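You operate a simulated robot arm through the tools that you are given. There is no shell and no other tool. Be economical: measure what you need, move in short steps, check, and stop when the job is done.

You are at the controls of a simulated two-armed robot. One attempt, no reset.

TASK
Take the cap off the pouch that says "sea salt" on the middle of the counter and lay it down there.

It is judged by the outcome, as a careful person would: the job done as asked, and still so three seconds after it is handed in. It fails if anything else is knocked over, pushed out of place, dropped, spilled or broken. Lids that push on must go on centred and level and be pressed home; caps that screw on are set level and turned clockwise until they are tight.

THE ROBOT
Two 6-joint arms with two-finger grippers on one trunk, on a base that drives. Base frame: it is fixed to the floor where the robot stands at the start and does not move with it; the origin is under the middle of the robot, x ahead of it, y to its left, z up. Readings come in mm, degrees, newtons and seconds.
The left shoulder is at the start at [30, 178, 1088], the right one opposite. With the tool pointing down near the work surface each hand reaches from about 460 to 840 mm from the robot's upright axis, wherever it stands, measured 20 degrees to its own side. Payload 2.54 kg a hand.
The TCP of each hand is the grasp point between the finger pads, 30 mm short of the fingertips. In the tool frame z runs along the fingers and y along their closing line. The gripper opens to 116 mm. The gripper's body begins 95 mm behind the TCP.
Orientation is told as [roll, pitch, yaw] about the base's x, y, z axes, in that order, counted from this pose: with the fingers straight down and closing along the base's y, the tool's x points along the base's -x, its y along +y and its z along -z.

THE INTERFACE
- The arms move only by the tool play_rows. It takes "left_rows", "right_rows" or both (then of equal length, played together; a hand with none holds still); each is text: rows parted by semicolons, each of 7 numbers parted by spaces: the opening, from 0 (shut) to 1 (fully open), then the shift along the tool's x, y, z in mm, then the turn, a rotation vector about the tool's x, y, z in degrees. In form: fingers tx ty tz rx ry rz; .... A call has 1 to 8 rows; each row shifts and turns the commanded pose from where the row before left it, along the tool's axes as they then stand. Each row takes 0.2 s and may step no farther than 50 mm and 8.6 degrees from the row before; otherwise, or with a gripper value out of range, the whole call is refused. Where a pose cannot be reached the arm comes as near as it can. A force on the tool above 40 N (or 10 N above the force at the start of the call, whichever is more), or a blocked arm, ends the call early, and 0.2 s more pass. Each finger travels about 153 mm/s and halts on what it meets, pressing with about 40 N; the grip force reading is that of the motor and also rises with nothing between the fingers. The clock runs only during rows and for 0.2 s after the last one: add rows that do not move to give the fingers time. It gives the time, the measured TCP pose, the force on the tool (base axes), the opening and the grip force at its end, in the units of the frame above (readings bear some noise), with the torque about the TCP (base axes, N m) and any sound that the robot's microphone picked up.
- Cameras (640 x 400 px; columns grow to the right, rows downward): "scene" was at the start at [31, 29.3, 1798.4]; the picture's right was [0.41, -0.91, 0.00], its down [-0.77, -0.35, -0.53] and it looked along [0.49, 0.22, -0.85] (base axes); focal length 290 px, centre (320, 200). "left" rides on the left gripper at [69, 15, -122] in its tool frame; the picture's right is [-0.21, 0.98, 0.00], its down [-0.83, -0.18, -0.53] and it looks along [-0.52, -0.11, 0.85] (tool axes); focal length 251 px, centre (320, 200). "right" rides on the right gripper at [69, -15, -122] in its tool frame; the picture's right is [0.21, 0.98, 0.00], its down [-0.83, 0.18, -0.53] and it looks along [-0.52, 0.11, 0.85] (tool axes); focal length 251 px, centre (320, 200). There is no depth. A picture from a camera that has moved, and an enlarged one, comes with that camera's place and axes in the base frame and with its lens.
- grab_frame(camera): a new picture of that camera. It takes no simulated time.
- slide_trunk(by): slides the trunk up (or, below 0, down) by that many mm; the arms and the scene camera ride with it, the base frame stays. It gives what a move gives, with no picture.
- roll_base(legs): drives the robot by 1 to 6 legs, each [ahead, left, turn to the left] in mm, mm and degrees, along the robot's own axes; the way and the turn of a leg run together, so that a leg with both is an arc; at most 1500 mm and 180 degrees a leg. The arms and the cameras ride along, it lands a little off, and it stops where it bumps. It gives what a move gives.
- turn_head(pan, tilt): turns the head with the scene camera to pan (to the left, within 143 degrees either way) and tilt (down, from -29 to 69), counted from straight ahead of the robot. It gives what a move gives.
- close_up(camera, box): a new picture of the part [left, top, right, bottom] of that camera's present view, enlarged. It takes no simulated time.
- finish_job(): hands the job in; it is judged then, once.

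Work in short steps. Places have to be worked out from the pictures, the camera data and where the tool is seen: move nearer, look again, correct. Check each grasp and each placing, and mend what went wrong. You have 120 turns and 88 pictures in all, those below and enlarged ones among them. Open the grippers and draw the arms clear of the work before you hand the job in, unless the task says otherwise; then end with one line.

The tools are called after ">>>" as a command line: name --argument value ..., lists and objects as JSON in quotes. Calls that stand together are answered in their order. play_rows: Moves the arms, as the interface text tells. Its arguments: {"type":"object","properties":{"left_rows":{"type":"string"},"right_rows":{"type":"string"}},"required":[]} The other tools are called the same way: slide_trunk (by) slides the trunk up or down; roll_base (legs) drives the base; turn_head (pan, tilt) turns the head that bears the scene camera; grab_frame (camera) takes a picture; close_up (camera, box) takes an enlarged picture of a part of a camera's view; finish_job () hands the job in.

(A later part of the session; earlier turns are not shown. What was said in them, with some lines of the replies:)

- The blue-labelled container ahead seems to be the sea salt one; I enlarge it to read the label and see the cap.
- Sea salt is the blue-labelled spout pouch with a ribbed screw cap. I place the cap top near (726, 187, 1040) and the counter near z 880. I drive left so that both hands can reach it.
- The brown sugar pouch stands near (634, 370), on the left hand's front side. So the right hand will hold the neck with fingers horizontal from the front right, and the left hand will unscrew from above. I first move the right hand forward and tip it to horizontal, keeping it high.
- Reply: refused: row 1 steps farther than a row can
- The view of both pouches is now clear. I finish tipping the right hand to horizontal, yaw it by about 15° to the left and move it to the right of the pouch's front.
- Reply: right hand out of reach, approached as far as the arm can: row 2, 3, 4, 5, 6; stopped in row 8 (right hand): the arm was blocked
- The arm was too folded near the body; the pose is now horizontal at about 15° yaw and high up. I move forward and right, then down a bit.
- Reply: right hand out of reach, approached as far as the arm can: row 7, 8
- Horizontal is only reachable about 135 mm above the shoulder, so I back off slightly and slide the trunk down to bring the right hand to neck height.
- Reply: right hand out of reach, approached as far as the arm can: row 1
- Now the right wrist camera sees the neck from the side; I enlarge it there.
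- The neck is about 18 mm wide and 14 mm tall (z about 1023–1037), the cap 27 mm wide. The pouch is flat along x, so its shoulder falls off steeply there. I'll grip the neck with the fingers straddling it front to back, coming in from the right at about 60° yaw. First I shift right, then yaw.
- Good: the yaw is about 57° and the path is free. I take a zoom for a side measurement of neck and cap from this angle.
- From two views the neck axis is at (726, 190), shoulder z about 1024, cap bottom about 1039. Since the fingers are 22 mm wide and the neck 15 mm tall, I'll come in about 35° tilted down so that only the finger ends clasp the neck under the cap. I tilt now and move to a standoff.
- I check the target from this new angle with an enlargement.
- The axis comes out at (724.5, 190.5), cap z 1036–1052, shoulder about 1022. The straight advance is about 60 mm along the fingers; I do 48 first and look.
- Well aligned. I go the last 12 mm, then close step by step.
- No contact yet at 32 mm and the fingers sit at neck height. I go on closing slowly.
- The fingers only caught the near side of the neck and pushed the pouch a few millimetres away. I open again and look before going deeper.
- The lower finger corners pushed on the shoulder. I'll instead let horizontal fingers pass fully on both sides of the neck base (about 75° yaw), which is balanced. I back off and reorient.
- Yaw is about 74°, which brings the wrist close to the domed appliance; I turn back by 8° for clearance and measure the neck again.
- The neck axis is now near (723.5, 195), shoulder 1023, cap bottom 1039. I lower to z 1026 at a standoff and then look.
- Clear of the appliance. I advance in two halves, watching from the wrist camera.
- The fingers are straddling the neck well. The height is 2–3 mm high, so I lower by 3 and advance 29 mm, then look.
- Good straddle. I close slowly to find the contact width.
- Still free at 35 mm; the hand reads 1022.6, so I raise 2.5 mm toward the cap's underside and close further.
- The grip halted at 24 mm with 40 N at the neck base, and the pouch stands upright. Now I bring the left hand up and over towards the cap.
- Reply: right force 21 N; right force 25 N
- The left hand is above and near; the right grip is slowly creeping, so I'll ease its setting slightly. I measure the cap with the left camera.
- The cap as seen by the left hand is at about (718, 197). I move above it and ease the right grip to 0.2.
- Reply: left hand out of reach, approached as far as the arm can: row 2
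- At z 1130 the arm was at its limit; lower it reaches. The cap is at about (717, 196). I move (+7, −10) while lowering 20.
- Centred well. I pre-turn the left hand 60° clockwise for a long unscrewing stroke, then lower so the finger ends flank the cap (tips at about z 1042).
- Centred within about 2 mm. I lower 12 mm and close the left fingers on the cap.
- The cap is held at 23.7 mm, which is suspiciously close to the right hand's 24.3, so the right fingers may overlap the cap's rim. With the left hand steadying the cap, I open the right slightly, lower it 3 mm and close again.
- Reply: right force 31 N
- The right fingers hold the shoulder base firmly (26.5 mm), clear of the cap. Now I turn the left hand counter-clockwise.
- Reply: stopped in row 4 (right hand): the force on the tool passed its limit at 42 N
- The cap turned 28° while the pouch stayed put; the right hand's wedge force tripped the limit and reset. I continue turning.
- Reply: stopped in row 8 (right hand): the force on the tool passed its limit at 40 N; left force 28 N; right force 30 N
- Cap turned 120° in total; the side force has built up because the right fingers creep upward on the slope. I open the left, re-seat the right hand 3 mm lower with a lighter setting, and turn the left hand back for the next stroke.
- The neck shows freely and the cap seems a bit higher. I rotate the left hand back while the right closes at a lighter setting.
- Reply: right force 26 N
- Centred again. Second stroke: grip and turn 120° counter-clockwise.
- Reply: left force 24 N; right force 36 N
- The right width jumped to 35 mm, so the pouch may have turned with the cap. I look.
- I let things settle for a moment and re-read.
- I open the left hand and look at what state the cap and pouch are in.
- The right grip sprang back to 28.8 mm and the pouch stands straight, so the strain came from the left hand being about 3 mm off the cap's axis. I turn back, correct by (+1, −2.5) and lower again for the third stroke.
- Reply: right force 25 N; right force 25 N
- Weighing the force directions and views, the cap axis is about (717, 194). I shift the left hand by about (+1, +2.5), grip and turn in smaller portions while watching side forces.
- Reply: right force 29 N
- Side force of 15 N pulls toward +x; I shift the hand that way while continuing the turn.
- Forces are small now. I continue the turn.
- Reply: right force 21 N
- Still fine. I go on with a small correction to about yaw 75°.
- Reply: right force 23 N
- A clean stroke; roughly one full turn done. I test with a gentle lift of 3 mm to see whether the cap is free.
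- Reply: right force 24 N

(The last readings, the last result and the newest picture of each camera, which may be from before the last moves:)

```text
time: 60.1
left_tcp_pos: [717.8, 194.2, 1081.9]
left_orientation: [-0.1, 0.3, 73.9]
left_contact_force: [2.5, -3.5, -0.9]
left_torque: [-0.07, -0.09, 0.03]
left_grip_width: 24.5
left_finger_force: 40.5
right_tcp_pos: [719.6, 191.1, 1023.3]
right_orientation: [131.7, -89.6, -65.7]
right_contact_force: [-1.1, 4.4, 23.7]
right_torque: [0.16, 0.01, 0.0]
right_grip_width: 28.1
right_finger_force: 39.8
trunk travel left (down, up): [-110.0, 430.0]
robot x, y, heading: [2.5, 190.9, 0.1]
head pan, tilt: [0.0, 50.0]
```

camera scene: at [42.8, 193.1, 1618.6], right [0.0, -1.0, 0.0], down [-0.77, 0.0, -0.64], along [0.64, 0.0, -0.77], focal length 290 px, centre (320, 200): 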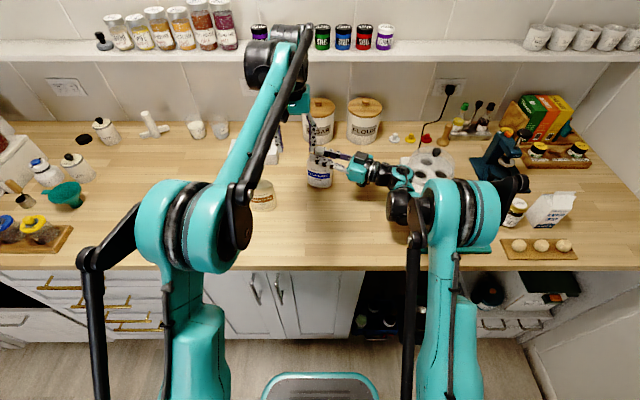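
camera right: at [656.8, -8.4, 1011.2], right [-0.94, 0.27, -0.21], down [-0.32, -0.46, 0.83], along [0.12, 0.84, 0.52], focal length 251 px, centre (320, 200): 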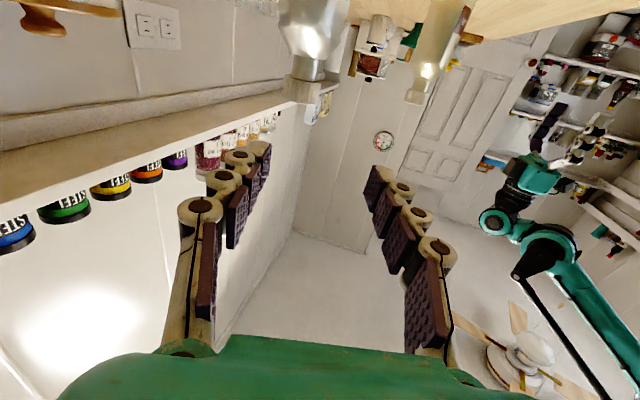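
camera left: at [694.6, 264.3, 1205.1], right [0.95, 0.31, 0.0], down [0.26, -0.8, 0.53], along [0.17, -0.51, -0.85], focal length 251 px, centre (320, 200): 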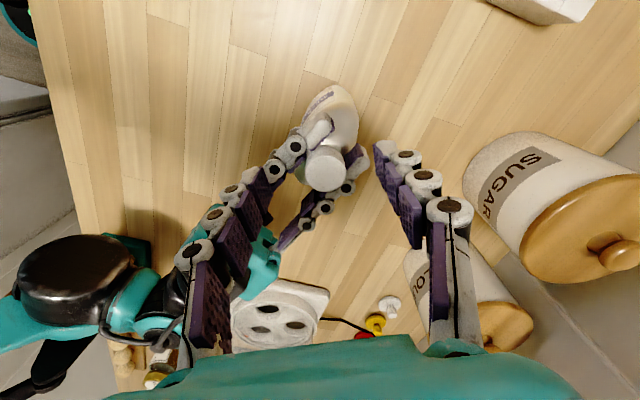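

The cap rises without resistance, so it is free. I release the right grip first so that nothing squeezes the open pouch, then lift on.

>>> play_rows --right_rows "0.26 0 0 0 0 0 0;0.32 0 0 0 0 0 0;0.42 0 0 0 0 0 0;0.5 0 0 0 0 0 0" --left_rows "0.15 0 0 0 0 0 0;0.15 0 0 0 0 0 0;0.15 0 0 0 0 0 0;0.15 0 0 0 0 0 0"

>>> play_rows --left_rows "0.15 0 0 -3 0 0 0;0.15 0 0 -3 0 0 0;0.15 0 0 -4 0 0 0;0.15 0 0 0 0 0 0"

>>> close_up --camera "scene" --box '[290, 130, 386, 190]'

>>> close_up --camera "left" --box '[200, 50, 440, 230]'

```text
time: 61.1
left_tcp_pos: [719.8, 192.3, 1079.5]
left_orientation: [0.1, 0.4, 73.9]
left_contact_force: [-0.2, 0.3, -0.6]
left_torque: [0.0, -0.03, 0.02]
left_grip_width: 24.3
left_finger_force: 40.2
right_tcp_pos: [721.6, 190.9, 1021.7]
right_orientation: [114.1, -89.7, -48.1]
right_contact_force: [0.2, -0.5, -0.9]
right_torque: [0.0, -0.01, -0.04]
right_grip_width: 58.2
right_finger_force: 0.1
trunk travel left (down, up): [-110.0, 430.0]
robot x, y, heading: [3.2, 190.4, -0.2]
head pan, tilt: [0.0, 50.0]
```

```text
time: 62.1
left_tcp_pos: [720.0, 191.3, 1088.5]
left_orientation: [0.1, 0.4, 73.9]
left_contact_force: [-0.5, 0.1, -0.3]
left_torque: [0.0, -0.02, 0.05]
left_grip_width: 24.1
left_finger_force: 40.0
right_tcp_pos: [720.6, 191.8, 1021.6]
right_orientation: [115.1, -89.6, -48.9]
right_contact_force: [-0.7, 0.6, -1.3]
right_torque: [0.03, 0.0, 0.0]
right_grip_width: 58.1
right_finger_force: 0.0
trunk travel left (down, up): [-110.0, 430.0]
robot x, y, heading: [2.2, 193.4, -0.0]
head pan, tilt: [0.0, 50.0]
```

```text
6.67 times, centred on (338, 160) of scene
camera zoom: at [45.3, 193.0, 1618.5], right [0.0, -1.0, 0.0], down [-0.77, 0.0, -0.64], along [0.64, 0.0, -0.77], focal length 1936 px, centre (200, 467)
```

zoom: 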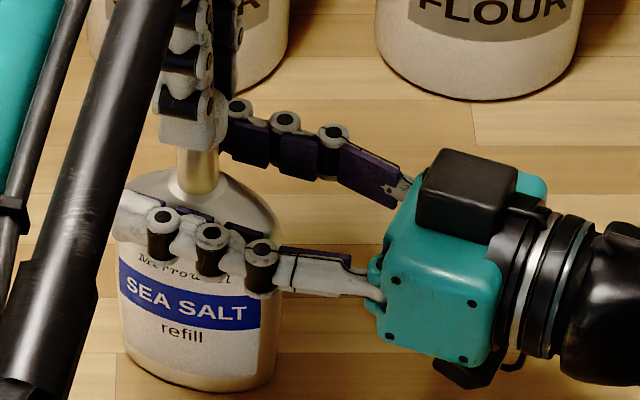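

```text
2.22 times, centred on (320, 140) of left
camera zoom: at [687.2, 130.6, 1210.6], right [-0.88, 0.48, 0.0], down [0.41, 0.75, 0.53], along [0.25, 0.46, -0.85], focal length 559 px, centre (320, 333)
```

zoom: 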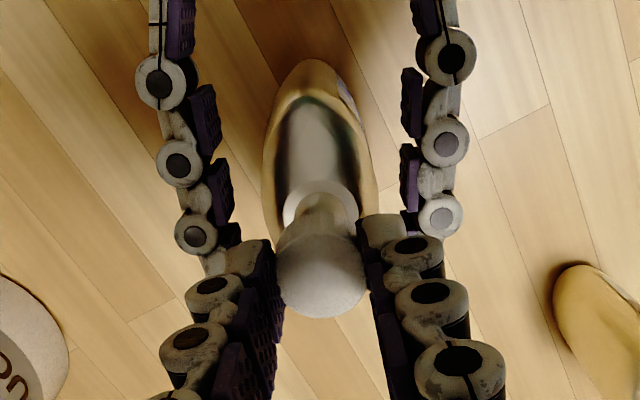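

The cap is well up and the pouch stays on the counter. I lift 25 mm more and check.

>>> play_rows --left_rows "0.15 0 0 -6 0 0 0;0.15 0 0 -9 0 0 0;0.15 0 0 -10 0 0 0;0.15 0 0 0 0 0 0"

>>> close_up --camera "scene" --box '[270, 110, 398, 200]'

```text
time: 63.1
left_tcp_pos: [719.3, 192.2, 1113.7]
left_orientation: [0.0, 0.5, 73.9]
left_contact_force: [-0.2, -0.6, 0.1]
left_torque: [0.03, 0.03, 0.02]
left_grip_width: 24.5
left_finger_force: 40.0
right_tcp_pos: [721.0, 190.6, 1020.0]
right_orientation: [114.8, -89.7, -49.0]
right_contact_force: [0.0, 0.4, -0.5]
right_torque: [-0.03, 0.01, 0.0]
right_grip_width: 57.7
right_finger_force: 0.0
trunk travel left (down, up): [-110.0, 430.0]
robot x, y, heading: [0.5, 191.4, 0.1]
head pan, tilt: [0.0, 50.0]
```

```text
4.44 times, centred on (334, 155) of scene
camera zoom: at [45.3, 193.1, 1618.5], right [0.0, -1.0, 0.0], down [-0.77, 0.0, -0.64], along [0.64, 0.0, -0.77], focal length 1291 px, centre (258, 400)
```

zoom: 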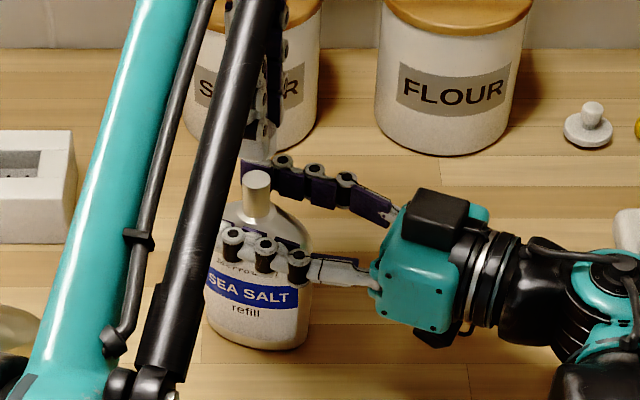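

The cap is off and the spout is bare. I withdraw the right hand straight back and carry the cap with the left hand towards the free spot in front, near (580, 220).

>>> play_rows --right_rows "0.52 0 0 -20 0 0 0;0.55 0 0 -35 0 0 0;0.55 0 0 -40 0 0 0;0.55 -30 0 -30 0 0 0;0.55 -40 0 0 0 0 0;0.55 -40 0 0 0 0 0"

>>> play_rows --left_rows "0.15 3 35.6 0 0 0 0;0.15 3 35.6 0 0 0 0;0.15 3 35.6 0 0 0 0;0.15 3 35.6 0 0 0 0;0.15 0 0 0 0 0 8.4;0.15 0 0 0 0 0 8.4;0.15 0 0 0 0 0 8.4;0.15 0 0 0 0 0 8.4"

>>> play_rows --left_rows "0.15 0 0 0 0 0 8.4;0.15 0 0 0 0 0 8.4;0.15 0 0 0 0 0 8.4;0.15 0 0 0 0 0 8.4;0.15 0 0 0 0 0 6.5;0.15 0 0 0 0 0 0"

>>> grab_frame --camera "scene"

>>> grab_frame --camera "left"

```text
time: 64.5
left_tcp_pos: [717.5, 193.4, 1113.5]
left_orientation: [0.0, 0.4, 73.9]
left_contact_force: [0.2, 0.0, -0.1]
left_torque: [0.01, -0.02, 0.01]
left_grip_width: 24.6
left_finger_force: 40.1
right_tcp_pos: [667.7, 75.4, 1131.8]
right_orientation: [117.8, -89.7, -51.8]
right_contact_force: [-0.5, 0.0, -0.2]
right_torque: [-0.01, -0.02, -0.05]
right_grip_width: 63.6
right_finger_force: 0.1
trunk travel left (down, up): [-110.0, 430.0]
robot x, y, heading: [-0.5, 194.4, 0.1]
head pan, tilt: [0.0, 50.0]
```

```text
time: 66.3
left_tcp_pos: [581.0, 219.8, 1115.3]
left_orientation: [-0.1, 0.5, 40.1]
left_contact_force: [0.5, 0.2, -0.3]
left_torque: [-0.03, 0.02, 0.0]
left_grip_width: 24.5
left_finger_force: 40.2
right_tcp_pos: [668.9, 75.8, 1131.4]
right_orientation: [116.2, -89.6, -50.1]
right_contact_force: [-0.2, 0.5, 0.4]
right_torque: [0.02, 0.02, 0.01]
right_grip_width: 64.1
right_finger_force: 0.1
trunk travel left (down, up): [-110.0, 430.0]
robot x, y, heading: [-0.8, 192.5, -0.2]
head pan, tilt: [0.0, 50.0]
```

```text
time: 67.7
left_tcp_pos: [579.2, 220.7, 1114.2]
left_orientation: [-0.4, 0.3, 0.1]
left_contact_force: [-0.5, -0.7, 0.4]
left_torque: [0.01, -0.03, 0.0]
left_grip_width: 24.5
left_finger_force: 39.7
right_tcp_pos: [668.4, 75.2, 1131.4]
right_orientation: [115.5, -89.6, -49.5]
right_contact_force: [0.3, -1.0, 0.2]
right_torque: [0.01, 0.03, 0.01]
right_grip_width: 64.1
right_finger_force: 0.1
trunk travel left (down, up): [-110.0, 430.0]
robot x, y, heading: [0.4, 189.6, -0.1]
head pan, tilt: [0.0, 50.0]
```

```text
18 pictures are left
camera scene: at [45.2, 193.0, 1618.5], right [0.0, -1.0, 0.0], down [-0.77, 0.0, -0.64], along [0.64, 0.0, -0.77], focal length 290 px, centre (320, 200)
```

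scene: 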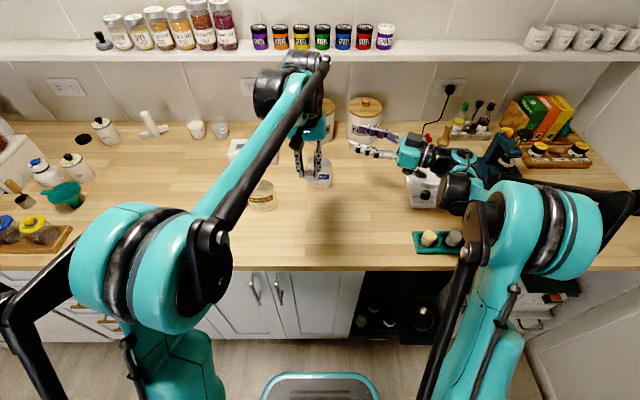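

```text
17 pictures are left
camera left: at [511.1, 236.2, 1235.6], right [0.21, 0.98, -0.01], down [0.83, -0.18, 0.53], along [0.52, -0.12, -0.85], focal length 251 px, centre (320, 200)
```

left: 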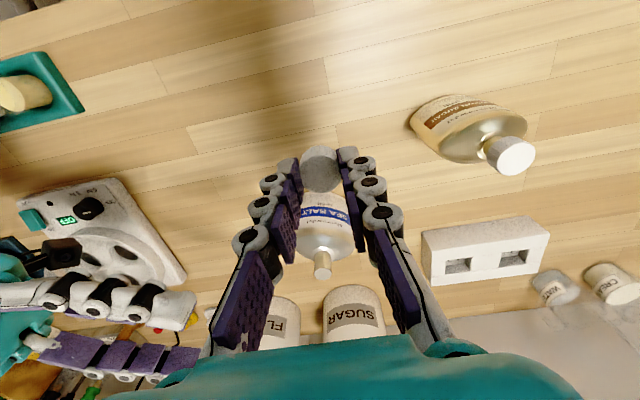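

The cap is in hand and the spot below is clear. I lower by 160 mm and check the height.

>>> play_rows --left_rows "0.15 0 0 40 0 0 0;0.15 0 0 40 0 0 0;0.15 0 0 40 0 0 0;0.15 0 0 40 0 0 0;0.15 0 0 10 0 0 0;0.15 0 0 0 0 0 0"

>>> close_up --camera "left" --box '[200, 80, 440, 230]'

```text
time: 69.1
left_tcp_pos: [578.2, 219.4, 943.8]
left_orientation: [-0.4, 0.1, 0.2]
left_contact_force: [0.5, 0.2, 0.0]
left_torque: [0.01, -0.01, -0.03]
left_grip_width: 24.5
left_finger_force: 40.7
right_tcp_pos: [668.1, 75.2, 1132.8]
right_orientation: [115.2, -89.5, -49.3]
right_contact_force: [-0.4, 0.4, -0.4]
right_torque: [0.01, -0.01, 0.0]
right_grip_width: 63.9
right_finger_force: 0.1
trunk travel left (down, up): [-110.0, 430.0]
robot x, y, heading: [1.0, 194.5, 0.5]
head pan, tilt: [0.0, 50.0]
```

```text
2.67 times, centred on (320, 155) of left
camera zoom: at [509.3, 234.3, 1065.0], right [0.21, 0.98, -0.01], down [0.83, -0.18, 0.53], along [0.52, -0.12, -0.85], focal length 670 px, centre (320, 320)
```

zoom: 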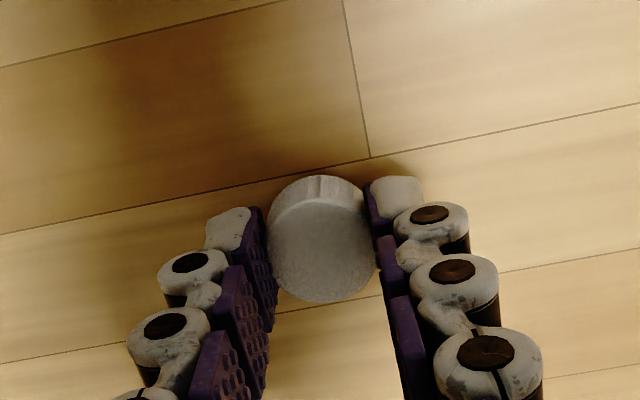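

The shadow suggests about 20–30 mm to go. I lower in small steps, watching the force.

>>> play_rows --left_rows "0.15 0 0 4 0 0 0;0.15 0 0 4 0 0 0;0.15 0 0 4 0 0 0;0.15 0 0 3 0 0 0;0.15 0 0 0 0 0 0"

>>> play_rows --left_rows "0.15 0 0 2 0 0 0;0.15 0 0 2 0 0 0;0.15 0 0 0 0 0 0"

```text
time: 69.9
left_tcp_pos: [577.3, 218.9, 938.9]
left_orientation: [-0.4, -0.1, 0.3]
left_contact_force: [-3.3, 1.0, 24.7]
left_torque: [0.03, 0.14, 0.02]
left_grip_width: 24.4
left_finger_force: 40.5
right_tcp_pos: [667.3, 74.1, 1133.2]
right_orientation: [126.4, -89.8, -60.4]
right_contact_force: [0.3, -0.2, -0.7]
right_torque: [-0.01, -0.02, -0.02]
right_grip_width: 63.6
right_finger_force: 0.0
trunk travel left (down, up): [-110.0, 430.0]
robot x, y, heading: [2.5, 189.5, -0.0]
head pan, tilt: [0.0, 50.0]
stopped in row 3 (left hand): the force on the tool passed its limit at 43 N (the readings are from after the stop); the commanded pose is now the measured one
```

```text
time: 70.3
left_tcp_pos: [578.8, 219.3, 937.0]
left_orientation: [-0.4, 0.0, 0.2]
left_contact_force: [-4.5, 0.6, 24.8]
left_torque: [-0.01, 0.17, 0.02]
left_grip_width: 24.6
left_finger_force: 40.1
right_tcp_pos: [666.6, 75.1, 1132.9]
right_orientation: [125.7, -89.7, -59.8]
right_contact_force: [0.5, 0.5, -0.2]
right_torque: [0.03, -0.01, -0.01]
right_grip_width: 63.8
right_finger_force: 0.0
trunk travel left (down, up): [-110.0, 430.0]
robot x, y, heading: [2.0, 191.4, -0.0]
head pan, tilt: [0.0, 50.0]
stopped in row 1 (left hand): the force on the tool passed its limit at 43 N (the readings are from after the stop); the commanded pose is now the measured one
```

The cap is on the counter. I relieve the pressure, open slowly and look.

>>> play_rows --left_rows "0.15 0 0 -1 0 0 0;0.25 0 0 0 0 0 0;0.35 0 0 0 0 0 0;0.4 0 0 0 0 0 0;0.4 0 0 0 0 0 0"

>>> close_up --camera "left" --box '[200, 80, 440, 230]'

```text
time: 71.5
left_tcp_pos: [580.9, 219.0, 935.8]
left_orientation: [-0.4, 0.0, 0.2]
left_contact_force: [0.8, 0.4, -0.5]
left_torque: [0.0, 0.0, 0.05]
left_grip_width: 46.4
left_finger_force: 0.1
right_tcp_pos: [669.1, 75.4, 1131.5]
right_orientation: [112.8, -89.6, -46.8]
right_contact_force: [0.6, 0.9, -0.6]
right_torque: [0.0, 0.01, 0.0]
right_grip_width: 63.9
right_finger_force: 0.1
trunk travel left (down, up): [-110.0, 430.0]
robot x, y, heading: [0.2, 192.3, -0.2]
head pan, tilt: [0.0, 50.0]
```

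```text
2.67 times, centred on (320, 155) of left
camera zoom: at [512.0, 234.6, 1057.0], right [0.21, 0.98, -0.01], down [0.83, -0.18, 0.53], along [0.52, -0.12, -0.84], focal length 670 px, centre (320, 320)
```

zoom: 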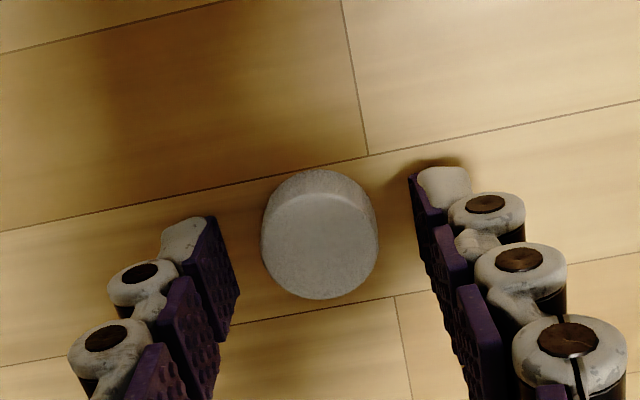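

The cap stands flat on the counter. I raise the left hand straight up and draw both arms back.

>>> play_rows --left_rows "0.5 0 0 -25 0 0 0;0.6 0 0 -40 0 0 0;0.6 0 0 -40 0 0 0;0.6 0 0 -40 0 0 0;0.6 40 25 -20 0 0 0;0.6 40 25 0 0 0 0;0.6 40 25 0 0 0 0;0.6 40 25 0 0 0 0"

>>> play_rows --right_rows "0.6 0 0 -25 0 0 0;0.6 0 0 -25 0 0 0;0.6 0 0 -25 0 0 0"

>>> grab_frame --camera "scene"

>>> close_up --camera "scene" --box '[230, 130, 390, 230]'

```text
refused: row 5 steps farther than a row can; nothing moved
```

```text
time: 72.3
left_tcp_pos: [580.1, 219.5, 936.2]
left_orientation: [-0.3, 0.0, 0.2]
left_contact_force: [0.2, 0.4, 0.0]
left_torque: [-0.03, -0.06, 0.01]
left_grip_width: 46.6
left_finger_force: 0.1
right_tcp_pos: [636.8, 7.0, 1130.8]
right_orientation: [117.5, -89.7, -51.4]
right_contact_force: [0.3, 0.5, 0.2]
right_torque: [-0.01, 0.01, 0.03]
right_grip_width: 69.8
right_finger_force: 0.1
trunk travel left (down, up): [-110.0, 430.0]
robot x, y, heading: [-0.5, 192.1, 0.1]
head pan, tilt: [0.0, 50.0]
```

```text
14 pictures are left
camera scene: at [44.8, 192.3, 1618.5], right [0.0, -1.0, 0.0], down [-0.77, 0.0, -0.64], along [0.64, 0.0, -0.77], focal length 290 px, centre (320, 200)
```

scene: 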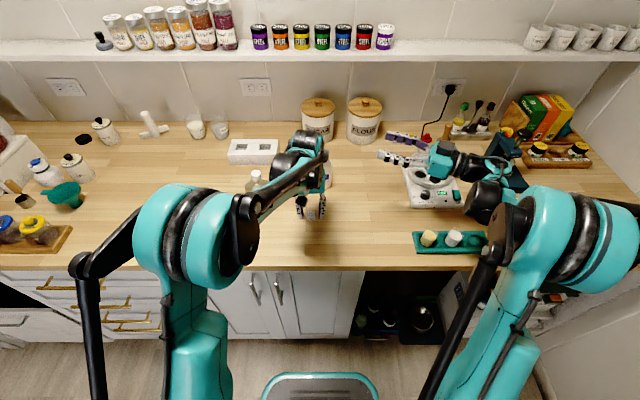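

```text
4.00 times, centred on (310, 180) of scene
camera zoom: at [44.8, 192.3, 1618.5], right [0.0, -1.0, 0.0], down [-0.77, 0.0, -0.64], along [0.64, 0.0, -0.77], focal length 1162 px, centre (360, 280)
```

zoom: 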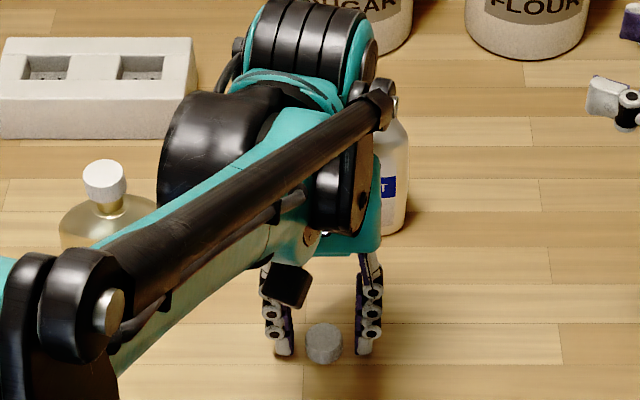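

The rows were too long for the left hand, so it is still around the cap. I redo the raise and retreat with shorter rows.

>>> play_rows --left_rows "0.45 0 0 -25 0 0 0;0.5 0 0 -40 0 0 0;0.6 0 0 -40 0 0 0;0.6 0 0 -40 0 0 0;0.6 38 20 0 0 0 0;0.6 38 20 0 0 0 0;0.6 38 20 0 0 0 0;0.6 38 20 0 0 0 0"

>>> play_rows --left_rows "0.6 20 40 0 0 0 0;0.6 20 40 0 0 0 0;0.6 20 40 0 0 0 0;0.6 0 40 0 0 0 0;0.6 0 0 0 0 0 0"

>>> grab_frame --camera "scene"

>>> close_up --camera "scene" --box '[230, 130, 390, 230]'

```text
time: 74.1
left_tcp_pos: [425.3, 301.2, 1078.7]
left_orientation: [-0.4, 0.0, 0.2]
left_contact_force: [-0.7, 0.6, 0.5]
left_torque: [-0.02, -0.02, 0.01]
left_grip_width: 69.4
left_finger_force: 0.0
right_tcp_pos: [637.4, 6.3, 1130.8]
right_orientation: [119.9, -89.7, -53.9]
right_contact_force: [-1.4, -0.2, 0.9]
right_torque: [-0.03, 0.0, -0.01]
right_grip_width: 69.6
right_finger_force: 0.1
trunk travel left (down, up): [-110.0, 430.0]
robot x, y, heading: [-3.9, 191.7, 0.2]
head pan, tilt: [0.0, 50.0]
```

```text
time: 75.3
left_tcp_pos: [367.2, 459.1, 1078.7]
left_orientation: [-0.4, 0.0, 0.3]
left_contact_force: [-0.5, -0.7, 0.0]
left_torque: [-0.01, -0.02, 0.0]
left_grip_width: 69.6
left_finger_force: 0.2
right_tcp_pos: [637.3, 5.2, 1130.2]
right_orientation: [118.3, -89.6, -52.4]
right_contact_force: [-0.4, -0.2, -0.2]
right_torque: [0.05, 0.0, 0.0]
right_grip_width: 69.5
right_finger_force: 0.0
trunk travel left (down, up): [-110.0, 430.0]
robot x, y, heading: [0.2, 194.8, -0.0]
head pan, tilt: [0.0, 50.0]
```

```text
12 pictures are left
camera scene: at [44.4, 192.7, 1618.5], right [0.0, -1.0, 0.0], down [-0.77, 0.0, -0.64], along [0.64, 0.0, -0.77], focal length 290 px, centre (320, 200)
```

scene: 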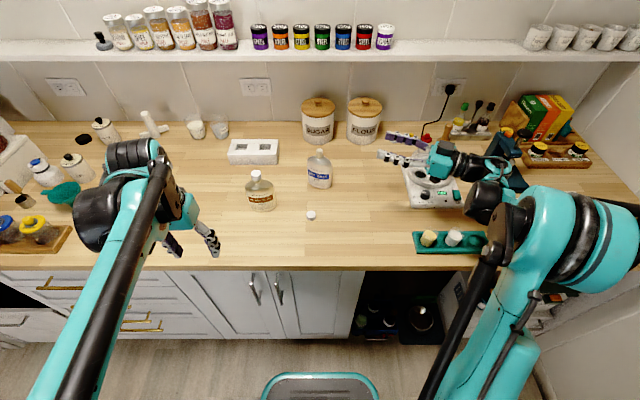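

```text
4.00 times, centred on (310, 180) of scene
camera zoom: at [44.4, 192.7, 1618.5], right [0.0, -1.0, 0.0], down [-0.77, 0.0, -0.64], along [0.64, 0.0, -0.77], focal length 1162 px, centre (360, 280)
```

zoom: 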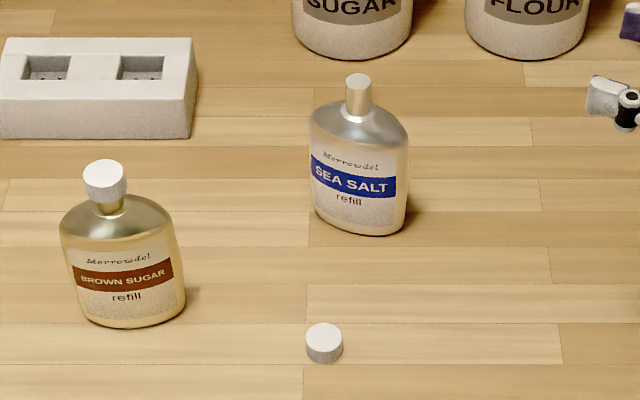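

The pouch stands upright with its spout open and nothing spilled. The cap lies flat on the counter in front of it, and everything else is in place. Both arms are clear, so I hand in.

>>> finish_job

```text
The job is handed in.
```

The cap is off the sea salt pouch and lies flat on the middle of the counter in front of it; the pouch is upright, turned slightly and shifted a few millimetres, with nothing spilled or knocked over.
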